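You operate a simulated robot arm through the tools that you are given. There is no shell and no other tool. Be economical: measure what you need, move in short steps, check, and stop when the job is done.

You are at the controls of a simulated robot arm. One attempt, no reset.

## Task
Leak test the bottle on the ring: grey mat if TIGHT, yellow mat if LEAK.
Fine: three strokes under the dome, the dome back where it stood. Set down upright: clear dome, short pink bottle.

The check looks at the end state, three seconds after you hand in, the way a careful person would. Anything else that was tipped, shoved, dropped, spilled or broken makes it a failure.

## Robot
A 7-joint arm with a two-finger parallel gripper, fixed in place. Base frame: the origin is at the foot of the arm, x ahead of it, y to its left, z up; the work surface is at about z = 750. Lengths are in mm, angles in rad, forces in N, time in s.
With the tool pointing down near the work surface it reaches from about 300 to 680 mm from the base axis. Its first joint turns from -1.152 to 1.152 rad. Payload 1.57 kg.
The TCP is the grasp point between the finger pads, 30 mm short of the fingertips. In the tool frame z runs along the fingers and y along their closing line. Largest opening 110 mm; finger width 24, thickness 12; the body of the gripper, 48 by 112 mm, starts 78 mm behind the TCP.
Orientation is that of the tool frame in the base frame, as [roll, pitch, yaw] about the fixed x, y, z axes, in that order (R = Rz(yaw) Ry(pitch) Rx(roll)). With the fingers straight down and closing along the base's y, the tool's x points along the base's -x, its y along +y and its z along -z.

## Interface
- The arm moves only by the tool drive_tool. Its argument "increments" is a list of rows, each a list of 3 entries, a list of its own where there are three numbers: the shift along the base's x, y, z in units of 20 mm (1.0 is 20 mm), then the turn, a rotation vector about the base's x, y, z in units of 6 degrees (1.0 is 6 degrees), then the finger opening in mm, from 0 to 110. In form: [[[x, y, z], [rx, ry, rz], jaw], ...]. A call has 1 to 20 rows; each row shifts and turns the commanded pose from where the row before left it. A call with a number of a shift or a turn outside -1 to 1 is refused whole. Rows are played at 5 a second. More than 50 mm and 0.15 rad between two rows, or a gripper value outside its range, and nothing of the call is played. Where a pose cannot be reached the arm comes as near as it can. A force on the tool above 40 N (or 10 N above the force at the start of the call, whichever is more), or a blocked arm, ends the call early, and 0.2 s more pass. Each finger travels about 108 mm/s and halts on what it meets, pressing with about 40 N; the grip force reading is that of the motor and also rises with nothing between the fingers. The clock runs only during rows and for 0.2 s after the last one: add rows that do not move to give the fingers time. It gives the time, the measured TCP pose, the force on the tool (base axes), the opening and the grip force at its end, in the units of the frame above (readings bear some noise), with the torque about the TCP (base axes, N m) and any sound that the robot's microphone picked up.
- Cameras (640 x 400 px; columns grow to the right, rows downward): "scene" is fixed at [153.5, -380.8, 1388.6]; the picture's right is [0.79, -0.61, 0.00], its down [-0.36, -0.47, -0.80] and it looks along [0.49, 0.64, -0.60] (base axes); focal length 258 px, centre (320, 200). "wrist" rides on the gripper at [70, 16, -141] in the tool frame; the picture's right is [-0.23, 0.97, 0.00], its down [-0.86, -0.20, -0.48] and it looks along [-0.47, -0.11, 0.88] (tool axes); focal length 222 px, centre (320, 200). There is no depth. A picture from a camera that has moved, and an enlarged one, comes with that camera's place and axes in the base frame and with its lens. The place of the scene camera against the robot may be out by one fixed shift of up to 25 mm in any direction.
- camera(camera): a new picture of that camera. It takes no simulated time.
- inspect(camera, box): a new picture of the part [left, top, right, bottom] of that camera's present view, enlarged. It takes no simulated time.
- close_job(): hands the job in; it is judged then, once.

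Work in short steps. Places have to be worked out from the pictures, the camera data and where the tool is seen: move nearer, look again, correct. Check each grasp and each placing, and mend what went wrong. You have 120 turns and 68 pictures in all, those below and enlarged ones among them. Open the gripper and draw the arm clear of the work before you hand the job in, unless the task says otherwise; then end with one line.

The tools are called after "Request:" by a JSON object that holds its "method" and its "body". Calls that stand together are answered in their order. drive_tool: Moves the arm, as the interface text tells. Its arguments: {"type":"object","properties":{"increments":{"type":"array","items":{"type":"array"}}},"required":["increments"]} The other tools are called the same way: camera (camera) takes a picture; inspect (camera, box) takes an enlarged picture of a part of a camera's view; close_job () hands the job in.

At the start:

```text
clock: 0.0
eef_pos: [404.1, -7.0, 1240.8]
ee_rot: [3.142, 0.001, 3.141]
force: [-0.5, -0.3, 0.2]
ft_torque: [0.03, 0.01, 0.02]
opening: 110.1
grasp_force: 0.1
```

scene: 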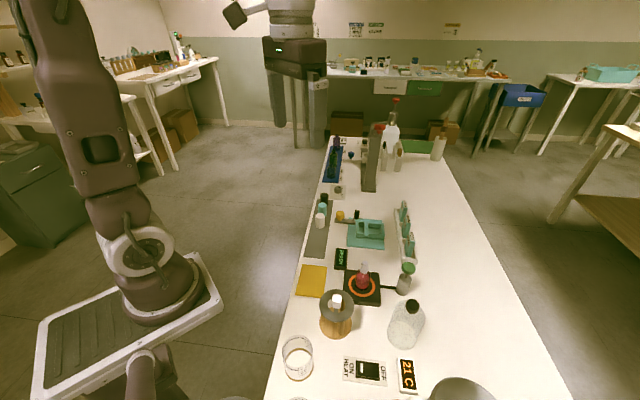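
wrist: 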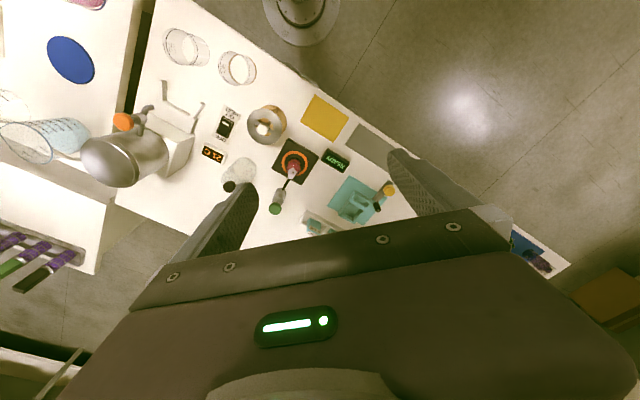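

I start by enlarging the work area to identify the ring, dome, pump, and mats.

Request:
{"method": "inspect", "body": {"camera": "scene", "box": [260, 180, 460, 305]}}

Request:
{"method": "inspect", "body": {"camera": "scene", "box": [260, 275, 460, 400]}}

Request:
{"method": "inspect", "body": {"camera": "wrist", "box": [150, 20, 450, 230]}}

```text
3.20 times, centred on (360, 242) of scene
camera zoom: at [153.5, -380.8, 1388.6], right [0.79, -0.61, 0.0], down [-0.36, -0.47, -0.8], along [0.49, 0.64, -0.6], focal length 824 px, centre (192, 64)
```

zoom: 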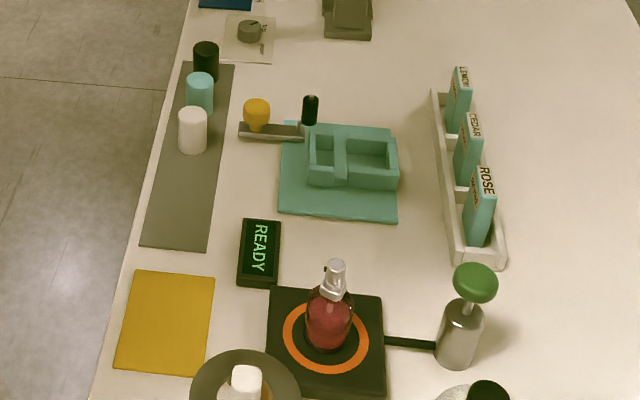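

```text
3.20 times, centred on (360, 338) of scene
camera zoom: at [153.5, -380.8, 1388.6], right [0.79, -0.61, 0.0], down [-0.36, -0.47, -0.8], along [0.49, 0.64, -0.6], focal length 824 px, centre (192, -240)
```

zoom: 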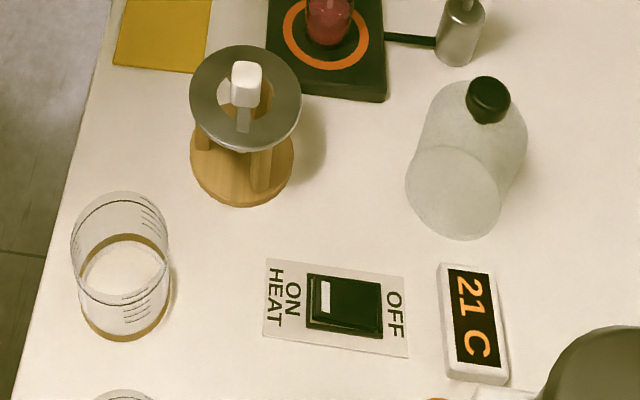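

```text
1.90 times, centred on (300, 125) of wrist
camera zoom: at [334.6, 8.0, 1381.4], right [0.23, 0.97, 0.0], down [0.86, -0.2, 0.48], along [0.47, -0.11, -0.88], focal length 423 px, centre (358, 343)
```

zoom: 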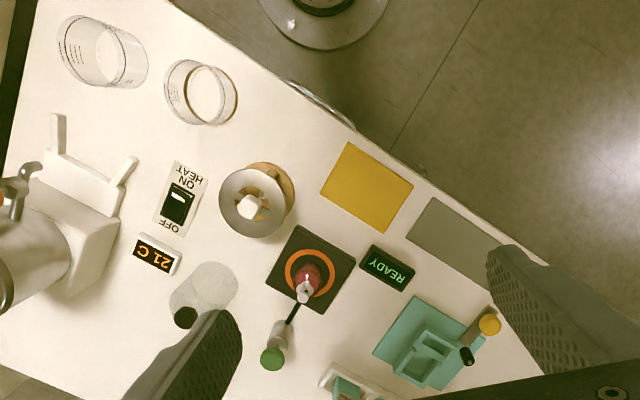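

The dome (clear, black knob) is near (520,-275), the ring near (525,-110), the green-knobbed pump beyond the ring, and the mats are left of it. I move lower for a closer look.

Request:
{"method": "drive_tool", "body": {"increments": [[[0, -0.6, -1], [0, 0, 0], 110], [[0, -0.6, -1], [0, 0, 0], 110], [[0, -0.6, -1], [0, 0, 0], 110], [[0, -0.6, -1], [0, 0, 0], 110], [[0, -0.6, -1], [0, 0, 0], 110], [[0, -0.6, -1], [0, 0, 0], 110], [[0, -0.6, -1], [0, 0, 0], 110], [[0, -0.6, -1], [0, 0, 0], 110], [[0, -0.6, -1], [0, 0, 0], 110], [[0, -0.6, -1], [0, 0, 0], 110], [[0, -0.6, -1], [0, 0, 0], 110]]}}

Request:
{"method": "camera", "body": {"camera": "wrist"}}

Request:
{"method": "camera", "body": {"camera": "scene"}}

```text
clock: 2.4
eef_pos: [403.9, -139.5, 1020.0]
ee_rot: [3.142, 0.001, 3.141]
force: [0.2, -0.4, 0.0]
ft_torque: [0.0, -0.01, 0.0]
opening: 110.0
grasp_force: 0.1
```

```text
62 pictures are left
camera wrist: at [334.0, -125.2, 1160.7], right [0.23, 0.97, 0.0], down [0.86, -0.2, 0.48], along [0.47, -0.11, -0.88], focal length 222 px, centre (320, 200)
```

wrist: 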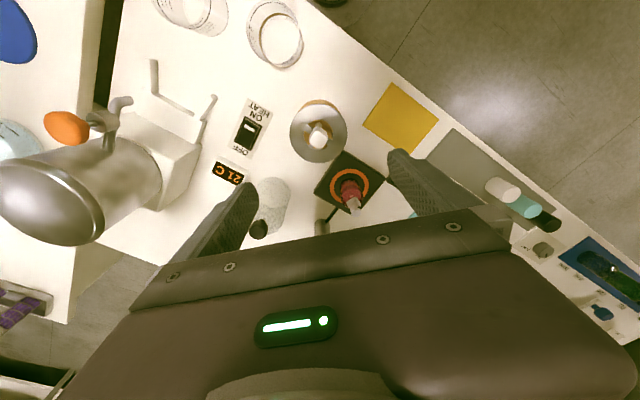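

```text
61 pictures are left
```

scene: 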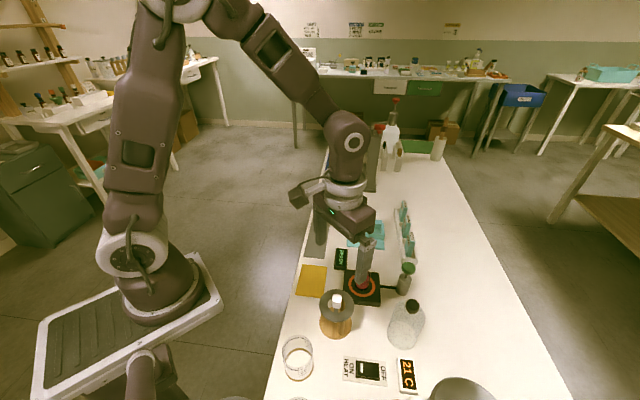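

Zooming in on dome, ring and bottle to measure them.

Request:
{"method": "inspect", "body": {"camera": "wrist", "box": [210, 130, 420, 250]}}

Request:
{"method": "inspect", "body": {"camera": "scene", "box": [330, 240, 440, 355]}}

```text
3.05 times, centred on (315, 190) of wrist
camera zoom: at [334.0, -125.2, 1160.7], right [0.23, 0.97, 0.0], down [0.86, -0.2, 0.48], along [0.47, -0.11, -0.88], focal length 677 px, centre (335, 230)
```

zoom: 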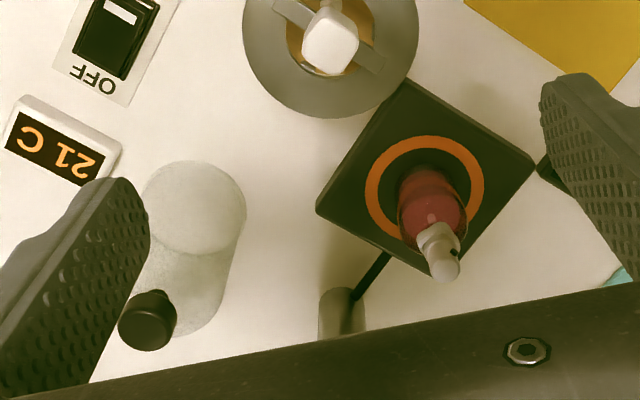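

```text
3.48 times, centred on (385, 298) of scene
camera zoom: at [153.5, -380.8, 1388.6], right [0.79, -0.61, 0.0], down [-0.36, -0.47, -0.8], along [0.49, 0.64, -0.6], focal length 896 px, centre (94, -139)
```

zoom: 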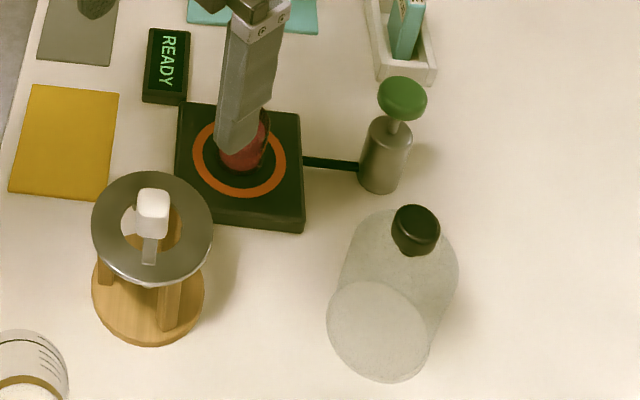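

Estimates: dome base (514,-266), ring (532,-113), pump (613,-190). I zoom tightly on the dome and pump to judge heights.

Request:
{"method": "inspect", "body": {"camera": "scene", "box": [380, 285, 440, 352]}}

Request:
{"method": "inspect", "body": {"camera": "scene", "box": [335, 245, 420, 315]}}

```text
5.97 times, centred on (410, 318) of scene
camera zoom: at [153.5, -380.8, 1388.6], right [0.79, -0.61, 0.0], down [-0.36, -0.47, -0.8], along [0.49, 0.64, -0.6], focal length 1538 px, centre (-217, -508)
```

zoom: 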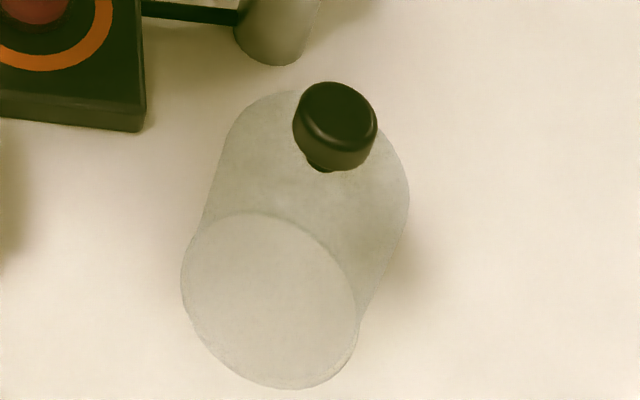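

```text
5.71 times, centred on (378, 280) of scene
camera zoom: at [153.5, -380.8, 1388.6], right [0.79, -0.61, 0.0], down [-0.36, -0.47, -0.8], along [0.49, 0.64, -0.6], focal length 1472 px, centre (-9, -257)
```

zoom: 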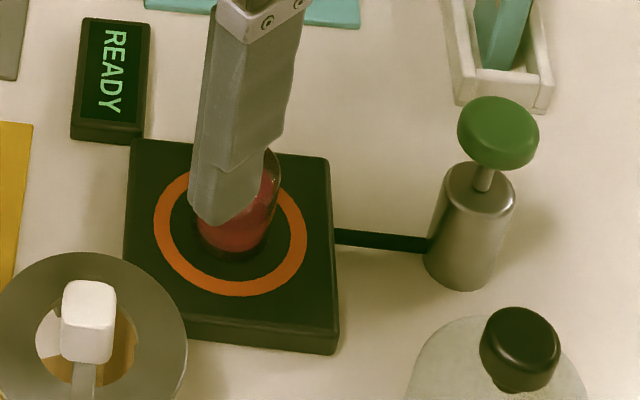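

The dome knob spans z≈860–885 with a 28 mm diameter, and the dome top is near 852. I go above the knob and check with the wrist camera.

Request:
{"method": "drive_tool", "body": {"increments": [[[0.789, -0.9036, -0.4286], [0, 0, 0], 70], [[0.789, -0.9036, -0.4286], [0, 0, 0], 70], [[0.789, -0.9036, -0.4286], [0, 0, 0], 70], [[0.789, -0.9036, -0.4286], [0, 0, 0], 70], [[0.789, -0.9036, -0.4286], [0, 0, 0], 70], [[0.789, -0.9036, -0.4286], [0, 0, 0], 70], [[0.789, -0.9036, -0.4286], [0, 0, 0], 70], [[0, 0, 0], [0, 0, 0], 70]]}}

Request:
{"method": "camera", "body": {"camera": "wrist"}}

Request:
{"method": "inspect", "body": {"camera": "scene", "box": [340, 240, 450, 355]}}

```text
clock: 4.2
eef_pos: [515.5, -262.6, 962.2]
ee_rot: [-3.142, 0.0, 3.141]
force: [0.3, -1.0, 0.7]
ft_torque: [0.0, -0.06, -0.01]
opening: 70.2
grasp_force: 0.0
```

```text
56 pictures are left
camera wrist: at [446.3, -249.1, 1102.1], right [0.23, 0.97, 0.0], down [0.86, -0.2, 0.48], along [0.47, -0.11, -0.88], focal length 222 px, centre (320, 200)
```

wrist: 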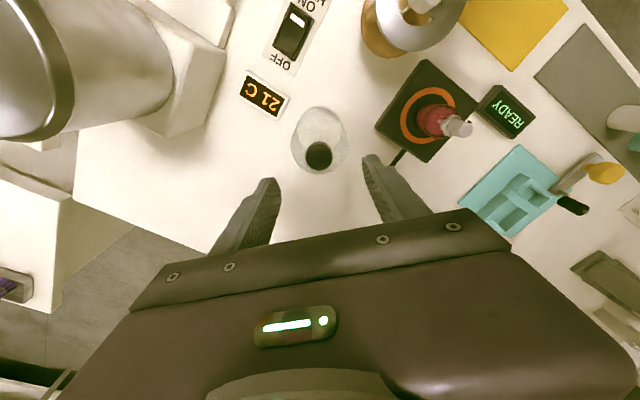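

```text
3.48 times, centred on (395, 298) of scene
camera zoom: at [153.5, -380.8, 1388.6], right [0.79, -0.61, 0.0], down [-0.36, -0.47, -0.8], along [0.49, 0.64, -0.6], focal length 896 px, centre (59, -139)
```

zoom: 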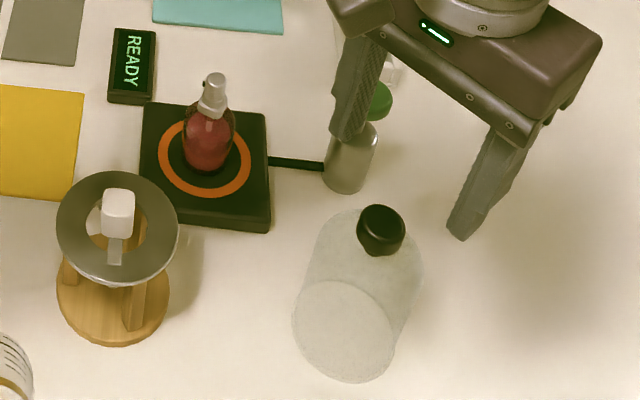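

The knob appears almost as predicted; one enlarged view to refine it, as well as the ring centre.

Request:
{"method": "inspect", "body": {"camera": "wrist", "box": [280, 95, 360, 185]}}

Request:
{"method": "inspect", "body": {"camera": "wrist", "box": [370, 50, 490, 170]}}

```text
4.44 times, centred on (320, 140) of wrist
camera zoom: at [446.3, -249.1, 1102.1], right [0.23, 0.97, 0.0], down [0.86, -0.2, 0.48], along [0.47, -0.11, -0.88], focal length 987 px, centre (320, 467)
```

zoom: 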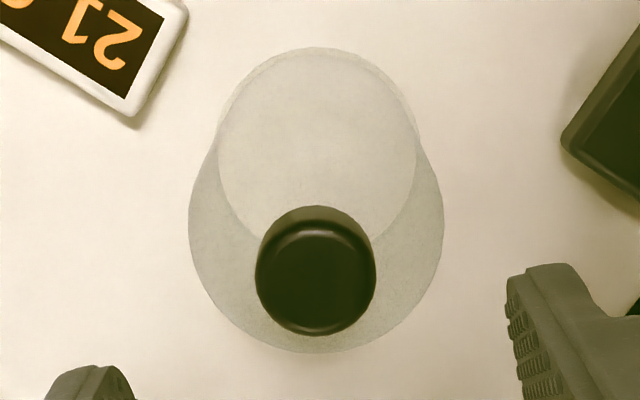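

```text
3.33 times, centred on (430, 110) of wrist
camera zoom: at [446.3, -249.1, 1102.1], right [0.23, 0.97, 0.0], down [0.86, -0.2, 0.48], along [0.47, -0.11, -0.88], focal length 740 px, centre (-47, 500)
```

zoom: 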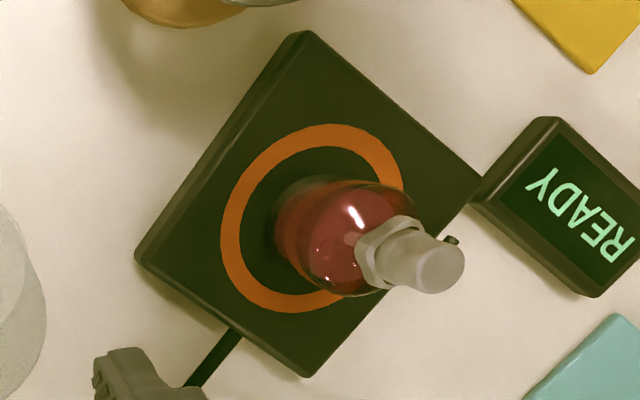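

Dome centre is (514.7,-266.2), knob top z≈884. I lower toward TCP z≈889, fingers straddling the knob.

Request:
{"method": "drive_tool", "body": {"increments": [[[0, 0, -0.9], [0, 0, 0], 70], [[0, 0, -0.9], [0, 0, 0], 70], [[0, 0, -0.9], [0, 0, 0], 70], [[0, 0, -0.7], [0, 0, 0], 70], [[0, 0, 0], [0, 0, 0], 70], [[0, 0, 0], [0, 0, 0], 70]]}}

Request:
{"method": "inspect", "body": {"camera": "scene", "box": [370, 275, 450, 355]}}

Request:
{"method": "inspect", "body": {"camera": "wrist", "box": [240, 95, 400, 255]}}

```text
clock: 5.6
eef_pos: [514.4, -263.5, 893.9]
ee_rot: [3.141, 0.001, -3.141]
force: [0.6, 0.1, 0.0]
ft_torque: [-0.02, 0.02, 0.0]
opening: 69.9
grasp_force: 0.0
```

```text
5.00 times, centred on (410, 315) of scene
camera zoom: at [153.5, -380.8, 1388.6], right [0.79, -0.61, 0.0], down [-0.36, -0.47, -0.8], along [0.49, 0.64, -0.6], focal length 1288 px, centre (-130, -375)
```

zoom: 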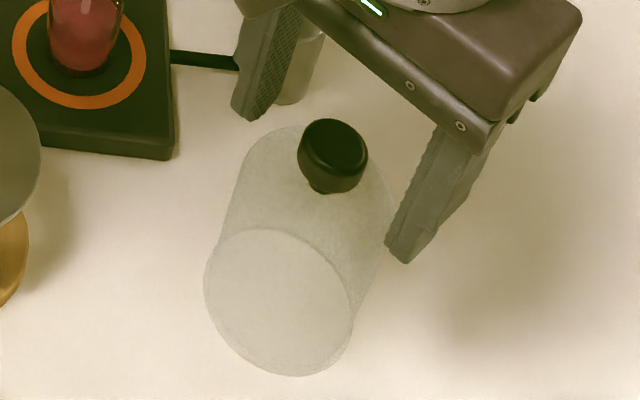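

```text
2.50 times, centred on (320, 175) of wrist
camera zoom: at [445.5, -249.5, 1034.0], right [0.23, 0.97, 0.0], down [0.86, -0.2, 0.48], along [0.47, -0.11, -0.88], focal length 555 px, centre (320, 262)
```

zoom: 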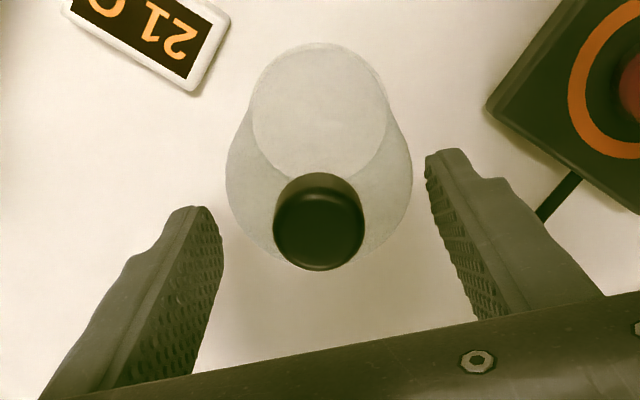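

Alignment is good to ~2 mm. Shift y −2, go down 5 mm, then close on the knob.

Request:
{"method": "drive_tool", "body": {"increments": [[[0, -0.11, -0.12], [0, 0, 0], 70], [[0, 0, -0.12], [0, 0, 0], 70], [[0, 0, 0], [0, 0, 0], 50], [[0, 0, 0], [0, 0, 0], 36], [[0, 0, 0], [0, 0, 0], 32], [[0, 0, 0], [0, 0, 0], 29], [[0, 0, 0], [0, 0, 0], 26], [[0, 0, 0], [0, 0, 0], 20], [[0, 0, 0], [0, 0, 0], 15], [[0, 0, 0], [0, 0, 0], 15]]}}

Request:
{"method": "inspect", "body": {"camera": "scene", "box": [370, 275, 450, 355]}}

```text
clock: 7.8
eef_pos: [515.1, -266.9, 888.1]
ee_rot: [-3.141, 0.0, -3.141]
force: [1.0, 1.0, 0.9]
ft_torque: [-0.02, 0.0, 0.02]
opening: 26.3
grasp_force: 37.0
```

```text
5.00 times, centred on (410, 315) of scene
camera zoom: at [153.5, -380.8, 1388.6], right [0.79, -0.61, 0.0], down [-0.36, -0.47, -0.8], along [0.49, 0.64, -0.6], focal length 1288 px, centre (-130, -375)
```

zoom: 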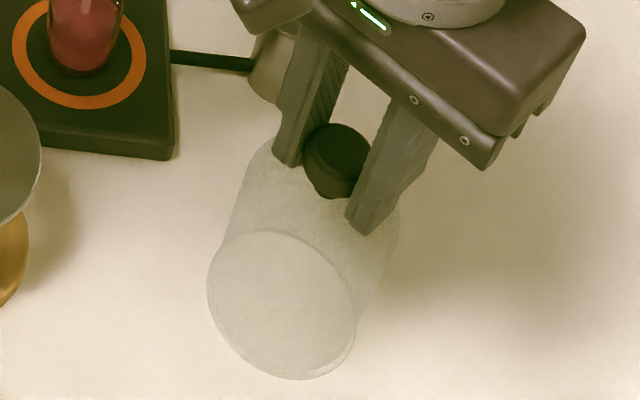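

Gripped with 26 mm opening. Lift 120 mm straight up.

Request:
{"method": "drive_tool", "body": {"increments": [[[0, 0, 0.3], [0, 0, 0], 15], [[0, 0, 0.7], [0, 0, 0], 15], [[0, 0, 1], [0, 0, 0], 15], [[0, 0, 1], [0, 0, 0], 15], [[0, 0, 1], [0, 0, 0], 15], [[0, 0, 1], [0, 0, 0], 15], [[0, 0, 1], [0, 0, 0], 15], [[0, 0, 0], [0, 0, 0], 15]]}}

Request:
{"method": "camera", "body": {"camera": "wrist"}}

Request:
{"method": "inspect", "body": {"camera": "scene", "box": [340, 230, 450, 345]}}

```text
clock: 9.6
eef_pos: [513.8, -266.0, 1008.7]
ee_rot: [-3.14, 0.0, 3.142]
force: [-0.6, 0.3, -0.5]
ft_torque: [-0.01, 0.0, -0.04]
opening: 15.1
grasp_force: 0.0
```

```text
49 pictures are left
camera wrist: at [444.2, -251.6, 1149.2], right [0.23, 0.97, 0.0], down [0.85, -0.2, 0.48], along [0.47, -0.11, -0.88], focal length 222 px, centre (320, 200)
```

wrist: 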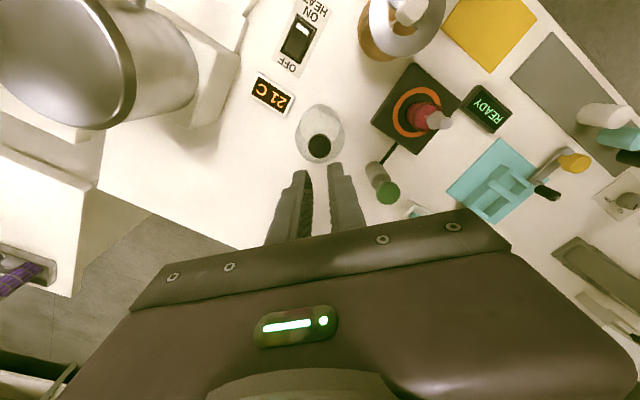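

```text
3.48 times, centred on (395, 288) of scene
camera zoom: at [153.5, -380.8, 1388.6], right [0.79, -0.61, 0.0], down [-0.36, -0.47, -0.8], along [0.49, 0.64, -0.6], focal length 896 px, centre (59, -104)
```

zoom: 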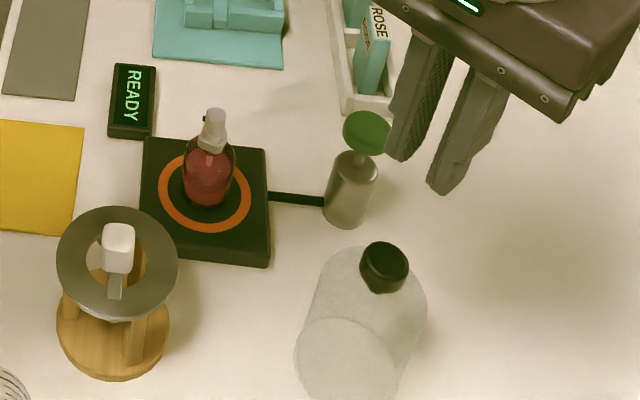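

The fingers slid off the knob; the dome still stands. I check its position and knob shape before choosing another grip.

Request:
{"method": "inspect", "body": {"camera": "scene", "box": [390, 290, 430, 330]}}

Request:
{"method": "inspect", "body": {"camera": "wrist", "box": [280, 85, 360, 175]}}

```text
10.00 times, centred on (410, 310) of scene
camera zoom: at [153.5, -380.8, 1388.6], right [0.79, -0.61, 0.0], down [-0.36, -0.47, -0.8], along [0.49, 0.64, -0.6], focal length 2577 px, centre (-580, -900)
```

zoom: 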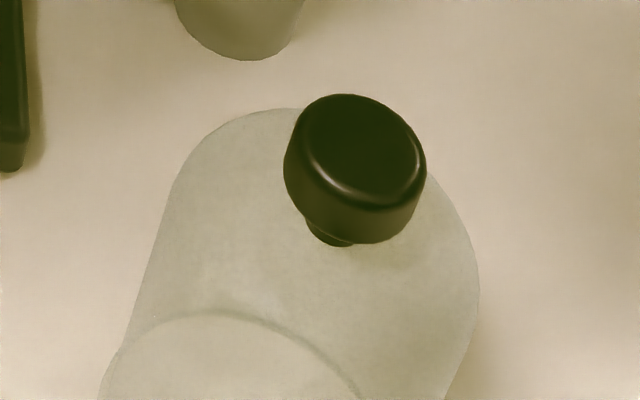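

```text
4.44 times, centred on (320, 130) of wrist
camera zoom: at [444.2, -251.6, 1149.2], right [0.23, 0.97, 0.0], down [0.85, -0.2, 0.48], along [0.47, -0.11, -0.88], focal length 987 px, centre (320, 511)
```

zoom: 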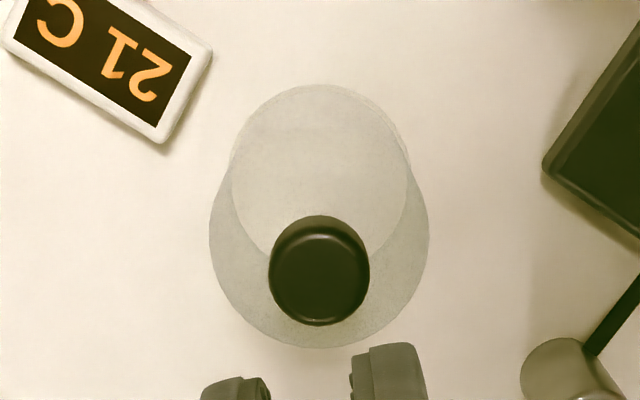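

The knob is a short cylinder and slips. I'll grip the body (Ø~69) instead: open wide, descend to z≈825 first (palm clears knob at ~903), and check.

Request:
{"method": "drive_tool", "body": {"increments": [[[0, 0, 0], [0, 0, 0], 104], [[0, 0, 0], [0, 0, 0], 104], [[0, 0, 0], [0, 0, 0], 104], [[0, 0, 0], [0, 0, 0], 104], [[0, 0, -1], [0, 0, 0], 104], [[0, 0, -1], [0, 0, 0], 104], [[0, 0, -1], [0, 0, 0], 104], [[0, 0, -1], [0, 0, 0], 104], [[0, 0, -1], [0, 0, 0], 104], [[0, 0, -1], [0, 0, 0], 104], [[0, 0, -1], [0, 0, 0], 104], [[0, 0, -1], [0, 0, 0], 104], [[0, 0, -0.8], [0, 0, 0], 104], [[0, 0, 0], [0, 0, 0], 104]]}}

Request:
{"method": "inspect", "body": {"camera": "scene", "box": [360, 265, 460, 365]}}

Request:
{"method": "inspect", "body": {"camera": "wrist", "box": [220, 75, 420, 275]}}

```text
clock: 12.6
eef_pos: [513.2, -267.2, 831.3]
ee_rot: [-3.141, 0.001, 3.141]
force: [-0.2, -0.1, -0.1]
ft_torque: [-0.01, 0.04, 0.0]
opening: 103.8
grasp_force: 0.1
```

```text
4.00 times, centred on (410, 315) of scene
camera zoom: at [153.5, -380.8, 1388.6], right [0.79, -0.61, 0.0], down [-0.36, -0.47, -0.8], along [0.49, 0.64, -0.6], focal length 1031 px, centre (-40, -260)
```

zoom: 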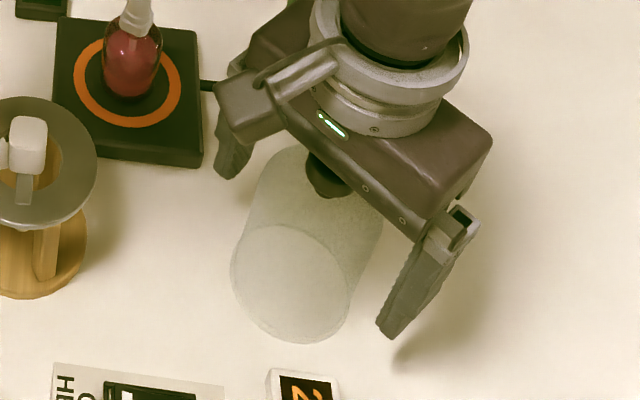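

```text
2.00 times, centred on (320, 175) of wrist
camera zoom: at [444.3, -252.9, 972.1], right [0.23, 0.97, 0.0], down [0.86, -0.2, 0.48], along [0.47, -0.11, -0.88], focal length 444 px, centre (320, 250)
```

zoom: 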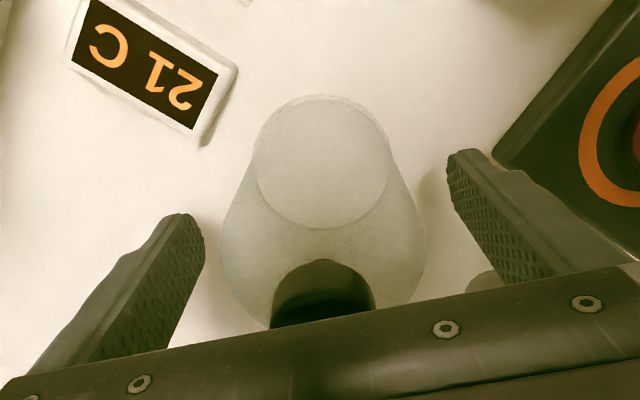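

Centred, no contact. Descend 6 mm more and close slowly on the body.

Request:
{"method": "drive_tool", "body": {"increments": [[[0, 0, -0.3], [0, 0, 0], 104], [[0, 0, 0], [0, 0, 0], 90], [[0, 0, 0], [0, 0, 0], 80], [[0, 0, 0], [0, 0, 0], 76], [[0, 0, 0], [0, 0, 0], 73], [[0, 0, 0], [0, 0, 0], 70], [[0, 0, 0], [0, 0, 0], 67], [[0, 0, 0], [0, 0, 0], 64], [[0, 0, 0], [0, 0, 0], 60], [[0, 0, 0], [0, 0, 0], 55], [[0, 0, 0], [0, 0, 0], 55]]}}

```text
clock: 15.0
eef_pos: [514.4, -267.7, 825.4]
ee_rot: [3.14, -0.001, 3.141]
force: [-0.3, -0.1, -0.2]
ft_torque: [0.03, 0.01, 0.0]
opening: 68.0
grasp_force: 39.8
```

Gripped at 68 mm. Test lift 10 mm slowly and watch whether the opening and load hold.

Request:
{"method": "drive_tool", "body": {"increments": [[[0, 0, 0.15], [0, 0, 0], 50], [[0, 0, 0.15], [0, 0, 0], 50], [[0, 0, 0.2], [0, 0, 0], 50], [[0, 0, 0], [0, 0, 0], 50]]}}

Request:
{"method": "inspect", "body": {"camera": "scene", "box": [360, 265, 460, 365]}}

```text
clock: 16.0
eef_pos: [513.2, -266.6, 836.9]
ee_rot: [-3.141, -0.001, -3.141]
force: [-0.3, 0.6, -1.3]
ft_torque: [-0.01, 0.01, 0.0]
opening: 68.2
grasp_force: 40.1
```

```text
4.00 times, centred on (410, 315) of scene
camera zoom: at [153.5, -380.8, 1388.6], right [0.79, -0.61, 0.0], down [-0.36, -0.47, -0.8], along [0.49, 0.64, -0.6], focal length 1031 px, centre (-40, -260)
```

zoom: 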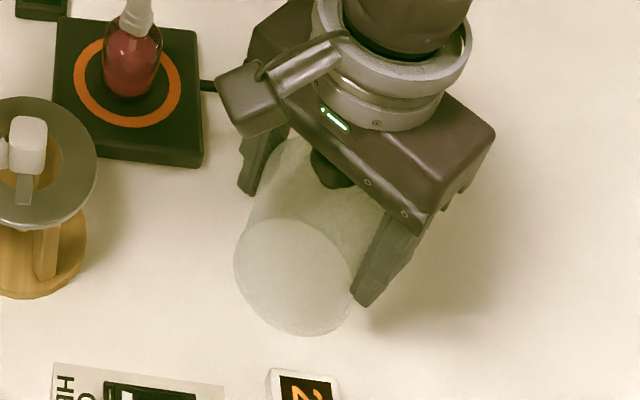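

It holds. Lift to ~945 and carry to above the ring (530,-112).

Request:
{"method": "drive_tool", "body": {"increments": [[[0, 0, 0.5], [0, 0, 0], 50], [[0, 0, 0.6], [0, 0, 0], 50], [[0, 0, 0.7], [0, 0, 0], 50], [[0, 0, 0.7], [0, 0, 0], 50], [[0, 0, 0.7], [0, 0, 0], 50], [[0, 0, 0.7], [0, 0, 0], 50], [[0, 0, 0.7], [0, 0, 0], 50], [[0, 0, 0.7], [0, 0, 0], 50], [[0, 0, 0.3], [0, 0, 0], 50], [[0.05, 0.5, 0], [0, 0, 0], 50], [[0.07, 0.7, 0], [0, 0, 0], 50], [[0.07, 0.7, 0], [0, 0, 0], 50], [[0.07, 0.7, 0], [0, 0, 0], 50], [[0.07, 0.7, 0], [0, 0, 0], 50]]}}

Request:
{"method": "inspect", "body": {"camera": "scene", "box": [320, 210, 450, 340]}}

Request:
{"method": "inspect", "body": {"camera": "wrist", "box": [240, 60, 440, 260]}}

```text
clock: 19.0
eef_pos: [521.4, -201.3, 948.1]
ee_rot: [3.141, 0.0, 3.14]
force: [0.8, 0.1, -0.2]
ft_torque: [0.01, -0.02, -0.01]
opening: 68.1
grasp_force: 40.0
```

```text
3.08 times, centred on (385, 275) of scene
camera zoom: at [153.5, -380.8, 1388.6], right [0.79, -0.61, 0.0], down [-0.36, -0.47, -0.8], along [0.49, 0.64, -0.6], focal length 793 px, centre (120, -31)
```

zoom: 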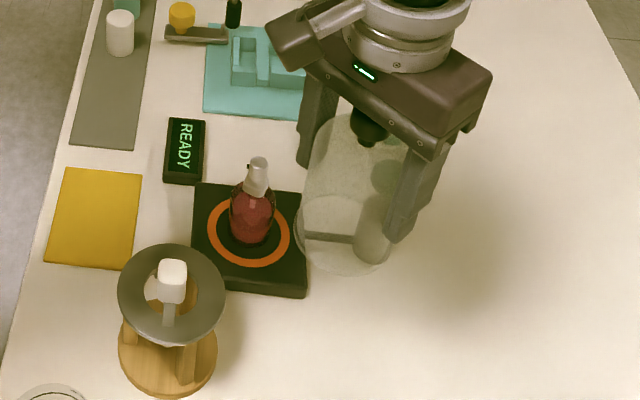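

```text
2.00 times, centred on (340, 160) of wrist
camera zoom: at [451.7, -186.9, 1089.0], right [0.23, 0.97, 0.0], down [0.85, -0.2, 0.48], along [0.47, -0.11, -0.88], focal length 444 px, centre (280, 280)
```

zoom: 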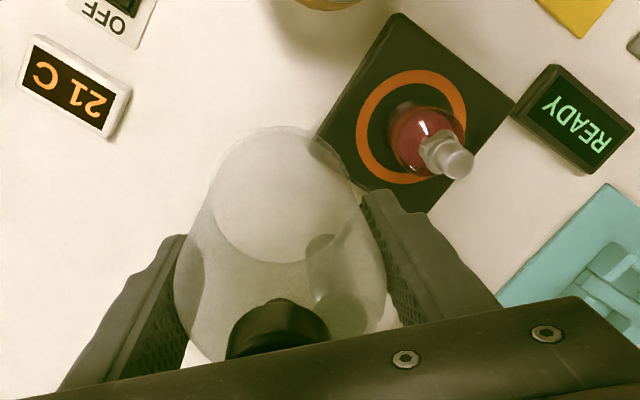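

Ring re-measured at about (528,-111). Move over it at the same height.

Request:
{"method": "drive_tool", "body": {"increments": [[[0.05, 0.65, 0], [0, 0, 0], 50], [[0.05, 0.65, 0], [0, 0, 0], 50], [[0.05, 0.65, 0], [0, 0, 0], 50], [[0.05, 0.65, 0], [0, 0, 0], 50], [[0.05, 0.65, 0], [0, 0, 0], 50], [[0.05, 0.65, 0], [0, 0, 0], 50], [[0.03, 0.58, 0], [0, 0, 0], 50], [[0, 0, 0], [0, 0, 0], 50], [[0, 0, 0], [0, 0, 0], 50]]}}

Request:
{"method": "inspect", "body": {"camera": "scene", "box": [310, 210, 420, 320]}}

Request:
{"method": "inspect", "body": {"camera": "wrist", "box": [240, 80, 400, 240]}}

```text
clock: 21.0
eef_pos: [527.6, -112.0, 948.0]
ee_rot: [-3.141, 0.001, -3.14]
force: [-0.5, 0.1, -1.0]
ft_torque: [0.04, -0.01, 0.01]
opening: 68.0
grasp_force: 39.3
```

```text
3.64 times, centred on (365, 265) of scene
camera zoom: at [153.5, -380.8, 1388.6], right [0.79, -0.61, 0.0], down [-0.36, -0.47, -0.8], along [0.49, 0.64, -0.6], focal length 937 px, centre (156, -36)
```

zoom: 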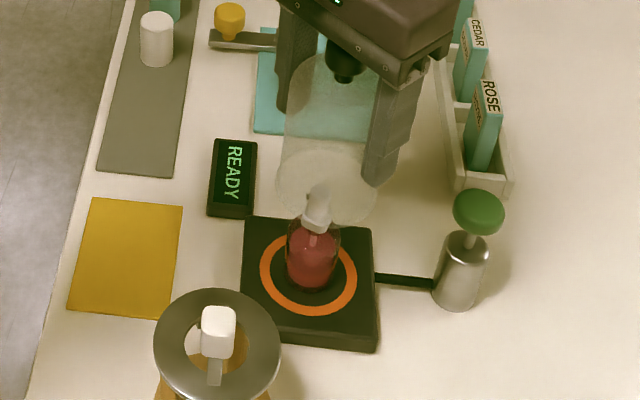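

```text
2.50 times, centred on (320, 160) of wrist
camera zoom: at [458.7, -97.6, 1088.5], right [0.23, 0.97, 0.0], down [0.86, -0.2, 0.48], along [0.47, -0.11, -0.88], focal length 555 px, centre (320, 300)
```

zoom: 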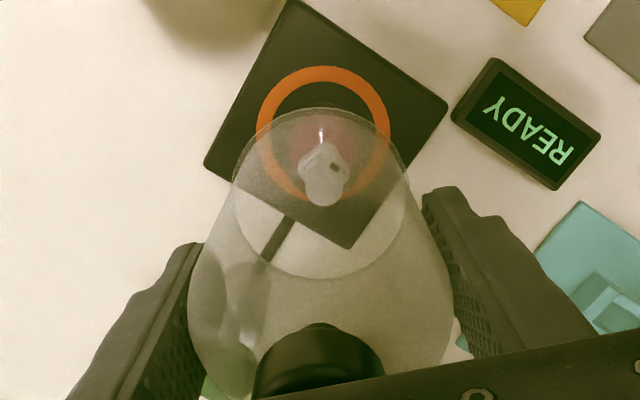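

Dome and ring axes agree within ~1.5 mm. Nudge y +1 and descend 96 mm slowly.

Request:
{"method": "drive_tool", "body": {"increments": [[[-0.03, 0.06, -0.3], [0, 0, 0], 50], [[0, 0, -0.5], [0, 0, 0], 50], [[0, 0, -0.5], [0, 0, 0], 50], [[0, 0, -0.5], [0, 0, 0], 50], [[0, 0, -0.5], [0, 0, 0], 50], [[0, 0, -0.5], [0, 0, 0], 50], [[0, 0, -0.5], [0, 0, 0], 50], [[0, 0, -0.5], [0, 0, 0], 50], [[0, 0, -0.5], [0, 0, 0], 50], [[0, 0, -0.5], [0, 0, 0], 50], [[0, 0, 0], [0, 0, 0], 50], [[0, 0, 0], [0, 0, 0], 50]]}}

Request:
{"method": "inspect", "body": {"camera": "wrist", "box": [240, 80, 400, 240]}}

Request:
{"method": "inspect", "body": {"camera": "scene", "box": [325, 230, 415, 320]}}

```text
clock: 23.6
eef_pos: [527.9, -111.3, 852.5]
ee_rot: [3.141, -0.001, -3.141]
force: [-0.1, 0.2, -0.6]
ft_torque: [0.01, -0.02, -0.06]
opening: 67.8
grasp_force: 40.2
```

```text
2.50 times, centred on (320, 160) of wrist
camera zoom: at [457.5, -97.0, 992.1], right [0.23, 0.97, 0.0], down [0.86, -0.2, 0.48], along [0.47, -0.11, -0.88], focal length 555 px, centre (320, 300)
```

zoom: 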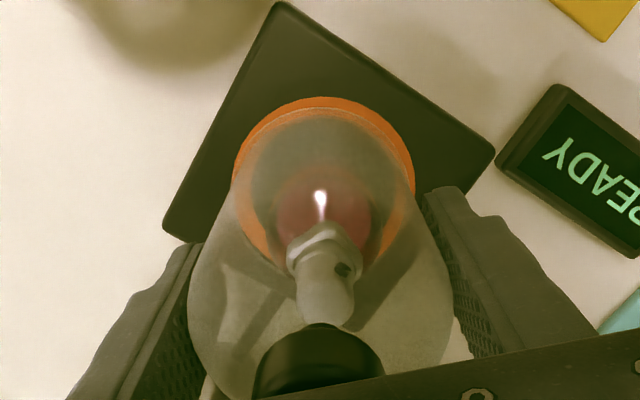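

```text
4.44 times, centred on (370, 275) of scene
camera zoom: at [153.5, -380.8, 1388.6], right [0.79, -0.61, 0.0], down [-0.36, -0.47, -0.8], along [0.49, 0.64, -0.6], focal length 1145 px, centre (98, -133)
```

zoom: 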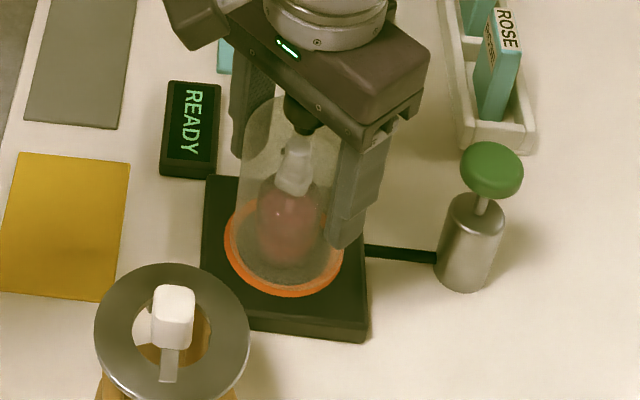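

Well aligned. Creep down 2 mm at a time, watching the force.

Request:
{"method": "drive_tool", "body": {"increments": [[[0, 0, -0.1], [0, 0, 0], 50], [[0, 0, -0.1], [0, 0, 0], 50], [[0, 0, -0.1], [0, 0, 0], 50], [[0, 0, -0.1], [0, 0, 0], 50], [[0, 0, 0], [0, 0, 0], 50]]}}

```text
clock: 24.8
eef_pos: [526.8, -111.2, 844.1]
ee_rot: [3.141, 0.004, 3.141]
force: [-5.4, 0.5, 37.2]
ft_torque: [0.86, -0.03, 0.06]
opening: 68.4
grasp_force: 40.4
```

Contact, pressing 37 N. Relax upward in small steps to nearly zero.

Request:
{"method": "drive_tool", "body": {"increments": [[[0, 0, 0.06], [0, 0, 0], 50], [[0, 0, 0], [0, 0, 0], 50]]}}

Request:
{"method": "inspect", "body": {"camera": "wrist", "box": [240, 80, 400, 240]}}

```text
clock: 25.4
eef_pos: [526.9, -109.2, 844.9]
ee_rot: [-3.139, -0.001, 3.141]
force: [1.1, -3.0, 5.6]
ft_torque: [-0.17, -0.29, -0.07]
opening: 68.0
grasp_force: 40.0
```

```text
2.50 times, centred on (320, 160) of wrist
camera zoom: at [458.0, -95.6, 984.9], right [0.23, 0.97, 0.0], down [0.86, -0.2, 0.48], along [0.47, -0.11, -0.88], focal length 555 px, centre (320, 300)
```

zoom: 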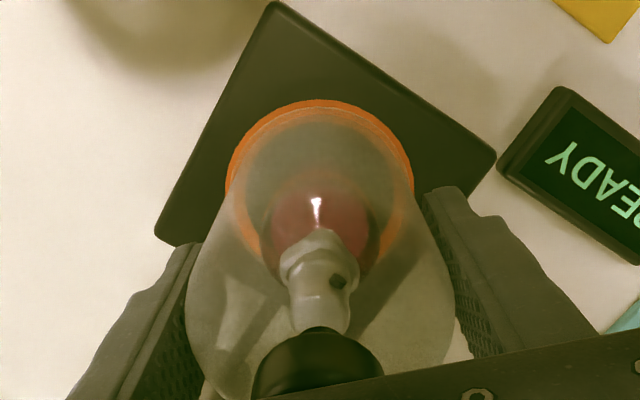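

Nearly unloaded and centred. Open the fingers gently.

Request:
{"method": "drive_tool", "body": {"increments": [[[0, 0, 0], [0, 0, 0], 66], [[0, 0, 0], [0, 0, 0], 70], [[0, 0, 0], [0, 0, 0], 76], [[0, 0, 0], [0, 0, 0], 88], [[0, 0, 0], [0, 0, 0], 102], [[0, 0, 0], [0, 0, 0], 102], [[0, 0, 0.5], [0, 0, 0], 102], [[0, 0, 1], [0, 0, 0], 102], [[0, 0, 1], [0, 0, 0], 102], [[0, 0, 1], [0, 0, 0], 102], [[0, 0, 1], [0, 0, 0], 102], [[0, 0, 1], [0, 0, 0], 102], [[0, 0, 1], [0, 0, 0], 102], [[0, 0, 0], [0, 0, 0], 102]]}}

Request:
{"method": "inspect", "body": {"camera": "wrist", "box": [240, 80, 440, 240]}}

Request:
{"method": "inspect", "body": {"camera": "scene", "box": [325, 230, 415, 320]}}

```text
clock: 28.4
eef_pos: [527.4, -110.9, 976.1]
ee_rot: [-3.141, 0.0, -3.139]
force: [0.2, 0.0, 0.0]
ft_torque: [0.01, 0.03, 0.01]
opening: 101.9
grasp_force: 0.0
```

```text
2.50 times, centred on (340, 160) of wrist
camera zoom: at [458.1, -96.5, 1116.8], right [0.23, 0.97, 0.0], down [0.86, -0.2, 0.48], along [0.47, -0.11, -0.88], focal length 555 px, centre (270, 300)
```

zoom: 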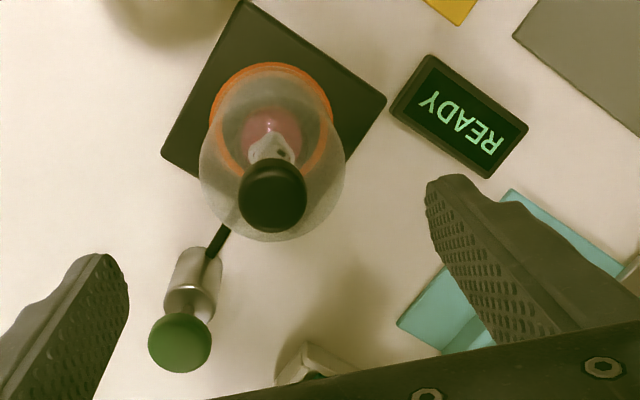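

```text
4.44 times, centred on (370, 275) of scene
camera zoom: at [153.5, -380.8, 1388.6], right [0.79, -0.61, 0.0], down [-0.36, -0.47, -0.8], along [0.49, 0.64, -0.6], focal length 1145 px, centre (98, -133)
```

zoom: 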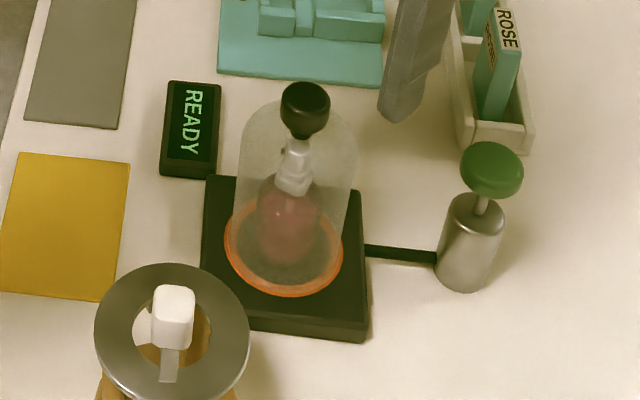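

Dome is seated. Move over the pump knob (~(611,-186), top ≈857), closing the fingers on the way.

Request:
{"method": "drive_tool", "body": {"increments": [[[0.84, -0.75, 0], [0, 0, 0], 80], [[0.84, -0.75, 0], [0, 0, 0], 60], [[0.84, -0.75, 0], [0, 0, 0], 40], [[0.84, -0.75, 0], [0, 0, 0], 20], [[0.84, -0.75, 0], [0, 0, 0], 0], [[0, 0, 0], [0, 0, 0], 0], [[0, 0, -1], [0, 0, 0], 0], [[0, 0, -1], [0, 0, 0], 0], [[0, 0, -0.6], [0, 0, 0], 0], [[0, 0, 0], [0, 0, 0], 0]]}}

Request:
{"method": "inspect", "body": {"camera": "wrist", "box": [240, 100, 400, 260]}}

Request:
{"method": "inspect", "body": {"camera": "scene", "box": [335, 230, 425, 320]}}

```text
clock: 30.6
eef_pos: [611.6, -185.0, 923.1]
ee_rot: [-3.141, 0.0, 3.14]
force: [-0.1, 0.6, 0.2]
ft_torque: [-0.03, -0.03, 0.01]
opening: 0.2
grasp_force: 21.3
```

```text
2.50 times, centred on (320, 180) of wrist
camera zoom: at [541.4, -172.1, 1064.0], right [0.23, 0.97, 0.0], down [0.86, -0.2, 0.48], along [0.47, -0.11, -0.88], focal length 555 px, centre (320, 250)
```

zoom: 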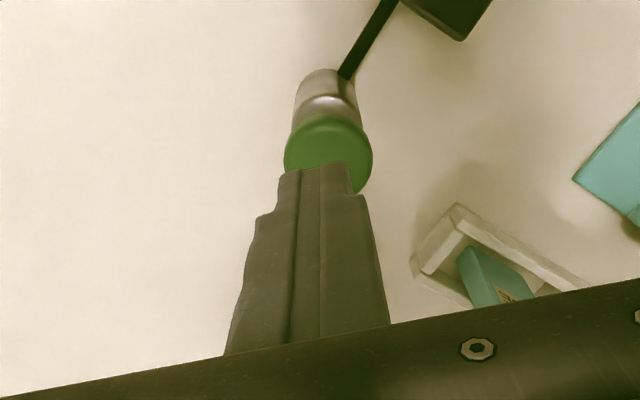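

```text
4.44 times, centred on (380, 275) of scene
camera zoom: at [153.5, -380.8, 1388.6], right [0.79, -0.61, 0.0], down [-0.36, -0.47, -0.8], along [0.49, 0.64, -0.6], focal length 1145 px, centre (53, -133)
```

zoom: 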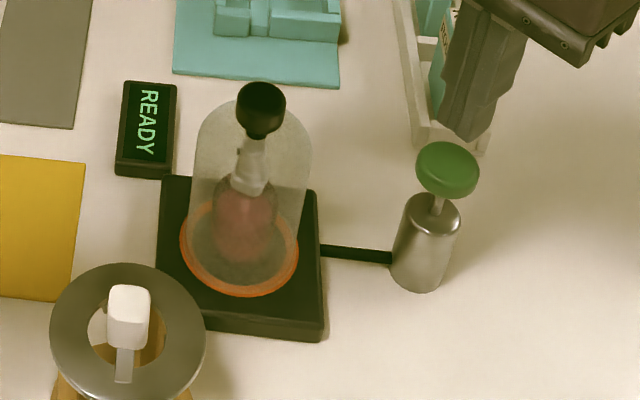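

Aligned with knob centre (613,-186). Descend to contact slowly and feel for the top.

Request:
{"method": "drive_tool", "body": {"increments": [[[0.05, -0.05, -0.8], [0, 0, 0], 0], [[0, 0, -0.7], [0, 0, 0], 0], [[0, 0, -0.2], [0, 0, 0], 0], [[0, 0, -0.2], [0, 0, 0], 0], [[0, 0, -0.2], [0, 0, 0], 0], [[0, 0, 0], [0, 0, 0], 0]]}}

Request:
{"method": "inspect", "body": {"camera": "scene", "box": [335, 230, 425, 320]}}

```text
clock: 32.0
eef_pos: [613.0, -184.7, 882.6]
ee_rot: [3.141, 0.001, 3.141]
force: [0.1, -0.3, 1.9]
ft_torque: [-0.03, 0.0, 0.0]
opening: 0.0
grasp_force: 21.0
```

```text
4.44 times, centred on (380, 275) of scene
camera zoom: at [153.4, -380.8, 1388.6], right [0.79, -0.61, 0.0], down [-0.36, -0.47, -0.8], along [0.49, 0.64, -0.6], focal length 1145 px, centre (53, -133)
```

zoom: 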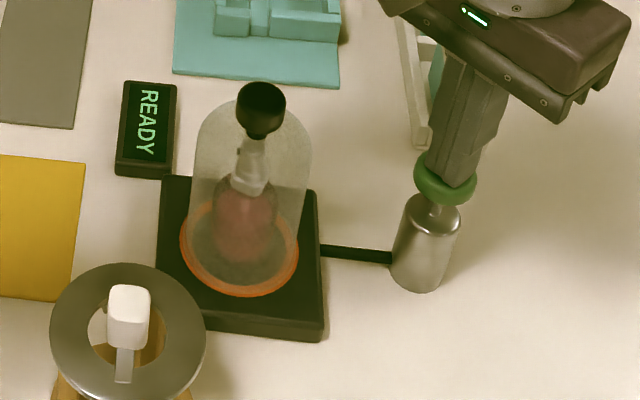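

Contact with a soft spring (1.9 N). Press further in 3 mm rows.

Request:
{"method": "drive_tool", "body": {"increments": [[[0, 0, -0.15], [0, 0, 0], 0], [[0, 0, -0.15], [0, 0, 0], 0], [[0, 0, -0.15], [0, 0, 0], 0], [[0, 0, 0], [0, 0, 0], 0]]}}

```text
clock: 33.0
eef_pos: [613.4, -186.4, 872.2]
ee_rot: [-3.141, 0.0, 3.141]
force: [2.6, 1.9, 6.5]
ft_torque: [0.08, -0.1, 0.02]
opening: 0.0
grasp_force: 21.4
```

Request:
{"method": "drive_tool", "body": {"increments": [[[0, 0, -0.15], [0, 0, 0], 0], [[0, 0, -0.15], [0, 0, 0], 0], [[0, 0, 0], [0, 0, 0], 0]]}}

Request:
{"method": "inspect", "body": {"camera": "scene", "box": [335, 230, 425, 320]}}

```text
clock: 33.8
eef_pos: [612.1, -185.6, 867.1]
ee_rot: [-3.142, 0.002, -3.141]
force: [0.9, 2.6, 12.3]
ft_torque: [0.12, -0.11, 0.01]
opening: 0.1
grasp_force: 21.1
```

```text
4.44 times, centred on (380, 275) of scene
camera zoom: at [153.3, -380.7, 1388.7], right [0.79, -0.61, 0.0], down [-0.36, -0.47, -0.8], along [0.49, 0.64, -0.6], focal length 1145 px, centre (53, -133)
```

zoom: 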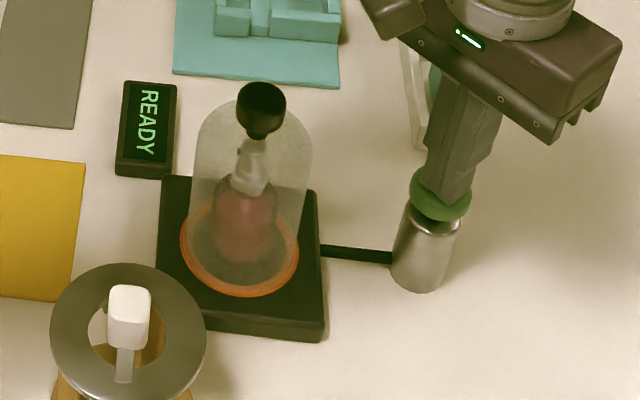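

The knob is nearly at the body. Two more small steps to find the end stop.

Request:
{"method": "drive_tool", "body": {"increments": [[[0, 0, -0.1], [0, 0, 0], 0], [[0, 0, -0.1], [0, 0, 0], 0], [[0, 0, 0], [0, 0, 0], 0]]}}

```text
clock: 34.4
eef_pos: [612.7, -186.2, 866.5]
ee_rot: [-3.14, 0.003, 3.141]
force: [-8.5, 3.4, 22.3]
ft_torque: [0.17, 0.19, 0.01]
opening: 0.0
grasp_force: 21.4
stopped in row 3: the force on the tool passed its limit at 43 N (the readings are from after the stop); the commanded pose is now the measured one
```

End stop reached at TCP≈866. Release fully and read the display.

Request:
{"method": "drive_tool", "body": {"increments": [[[0, 0, 0.3], [0, 0, 0], 0], [[0, 0, 0.5], [0, 0, 0], 0], [[0, 0, 0.5], [0, 0, 0], 0], [[0, 0, 0.2], [0, 0, 0], 0], [[0, 0, 0], [0, 0, 0], 0]]}}

Request:
{"method": "inspect", "body": {"camera": "scene", "box": [335, 230, 425, 320]}}

```text
clock: 35.6
eef_pos: [613.0, -188.0, 896.2]
ee_rot: [-3.141, 0.0, 3.141]
force: [0.6, -0.5, -0.2]
ft_torque: [0.04, 0.0, 0.0]
opening: 0.1
grasp_force: 21.7
```

```text
4.44 times, centred on (380, 275) of scene
camera zoom: at [153.5, -380.8, 1388.6], right [0.79, -0.61, 0.0], down [-0.36, -0.47, -0.8], along [0.49, 0.64, -0.6], focal length 1145 px, centre (53, -133)
```

zoom: 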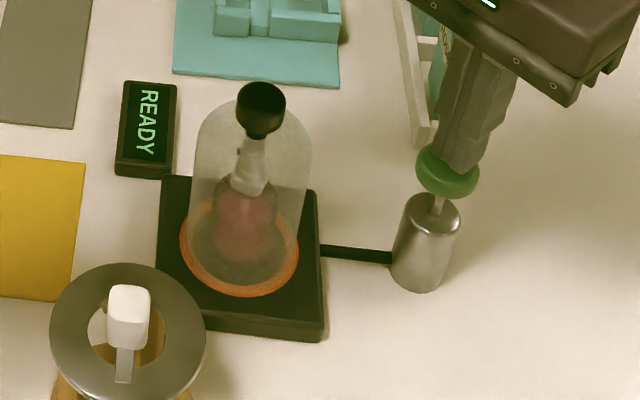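

Knob returned. Second stroke: down to 866.7 and back up.

Request:
{"method": "drive_tool", "body": {"increments": [[[0, 0.08, -0.4], [0, 0, 0], 0], [[0, 0, -0.4], [0, 0, 0], 0], [[0, 0, -0.3], [0, 0, 0], 0], [[0, 0, -0.2], [0, 0, 0], 0], [[0, 0, -0.1], [0, 0, 0], 0], [[0, 0, -0.08], [0, 0, 0], 0], [[0, 0, 0], [0, 0, 0], 0]]}}

```text
clock: 37.2
eef_pos: [612.6, -184.6, 867.0]
ee_rot: [-3.14, 0.004, -3.14]
force: [-2.5, -3.5, 24.7]
ft_torque: [-0.09, 0.0, 0.0]
opening: 0.0
grasp_force: 21.2
```

Near the stop at 25 N. Release and check the display.

Request:
{"method": "drive_tool", "body": {"increments": [[[0, 0, 0.3], [0, 0, 0], 0], [[0, 0, 0.5], [0, 0, 0], 0], [[0, 0, 0.5], [0, 0, 0], 0], [[0, 0, 0.2], [0, 0, 0], 0], [[0, 0, 0], [0, 0, 0], 0]]}}

Request:
{"method": "inspect", "body": {"camera": "scene", "box": [335, 230, 425, 320]}}

```text
clock: 38.4
eef_pos: [613.0, -184.9, 896.5]
ee_rot: [3.142, 0.002, 3.141]
force: [-0.3, 0.0, -0.7]
ft_torque: [0.0, 0.01, -0.01]
opening: 0.0
grasp_force: 21.4
```

```text
4.44 times, centred on (380, 275) of scene
camera zoom: at [153.5, -380.8, 1388.6], right [0.79, -0.61, 0.0], down [-0.36, -0.47, -0.8], along [0.49, 0.64, -0.6], focal length 1145 px, centre (53, -133)
```

zoom: 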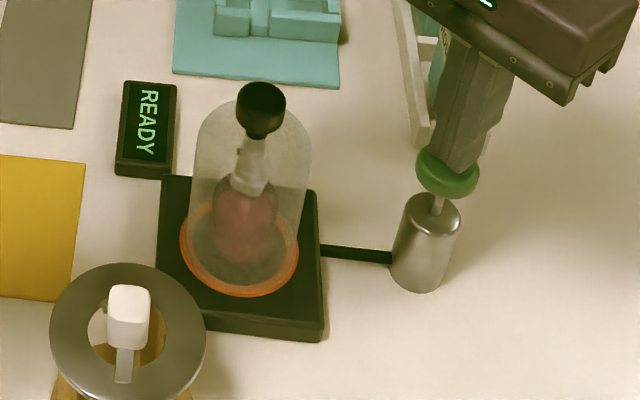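

Still READY, as expected after two. Third stroke, same way.

Request:
{"method": "drive_tool", "body": {"increments": [[[0, 0, -0.4], [0, 0, 0], 0], [[0, 0, -0.4], [0, 0, 0], 0], [[0, 0, -0.3], [0, 0, 0], 0], [[0, 0, -0.2], [0, 0, 0], 0], [[0, 0, -0.1], [0, 0, 0], 0], [[0, 0, -0.08], [0, 0, 0], 0], [[0, 0, 0], [0, 0, 0], 0]]}}

Request:
{"method": "drive_tool", "body": {"increments": [[[0, 0, 0.3], [0, 0, 0], 0], [[0, 0, 0.5], [0, 0, 0], 0], [[0, 0, 0.5], [0, 0, 0], 0], [[0, 0, 0.2], [0, 0, 0], 0], [[0, 0, 0], [0, 0, 0], 0]]}}

Request:
{"method": "inspect", "body": {"camera": "scene", "box": [335, 230, 425, 320]}}

```text
clock: 40.0
eef_pos: [613.0, -184.7, 867.7]
ee_rot: [-3.14, 0.005, -3.141]
force: [-1.3, -0.1, 21.9]
ft_torque: [0.05, -0.01, -0.03]
opening: 0.4
grasp_force: 21.5
```

```text
clock: 41.2
eef_pos: [613.7, -184.9, 897.1]
ee_rot: [-3.141, 0.0, 3.141]
force: [-0.8, 0.6, -0.2]
ft_torque: [0.0, 0.0, -0.04]
opening: 0.0
grasp_force: 21.6
```

```text
4.44 times, centred on (380, 275) of scene
camera zoom: at [153.5, -380.8, 1388.6], right [0.79, -0.61, 0.0], down [-0.36, -0.47, -0.8], along [0.49, 0.64, -0.6], focal length 1145 px, centre (53, -133)
```

zoom: 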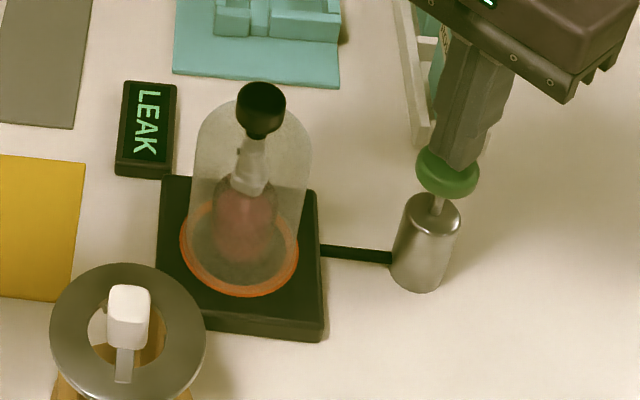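

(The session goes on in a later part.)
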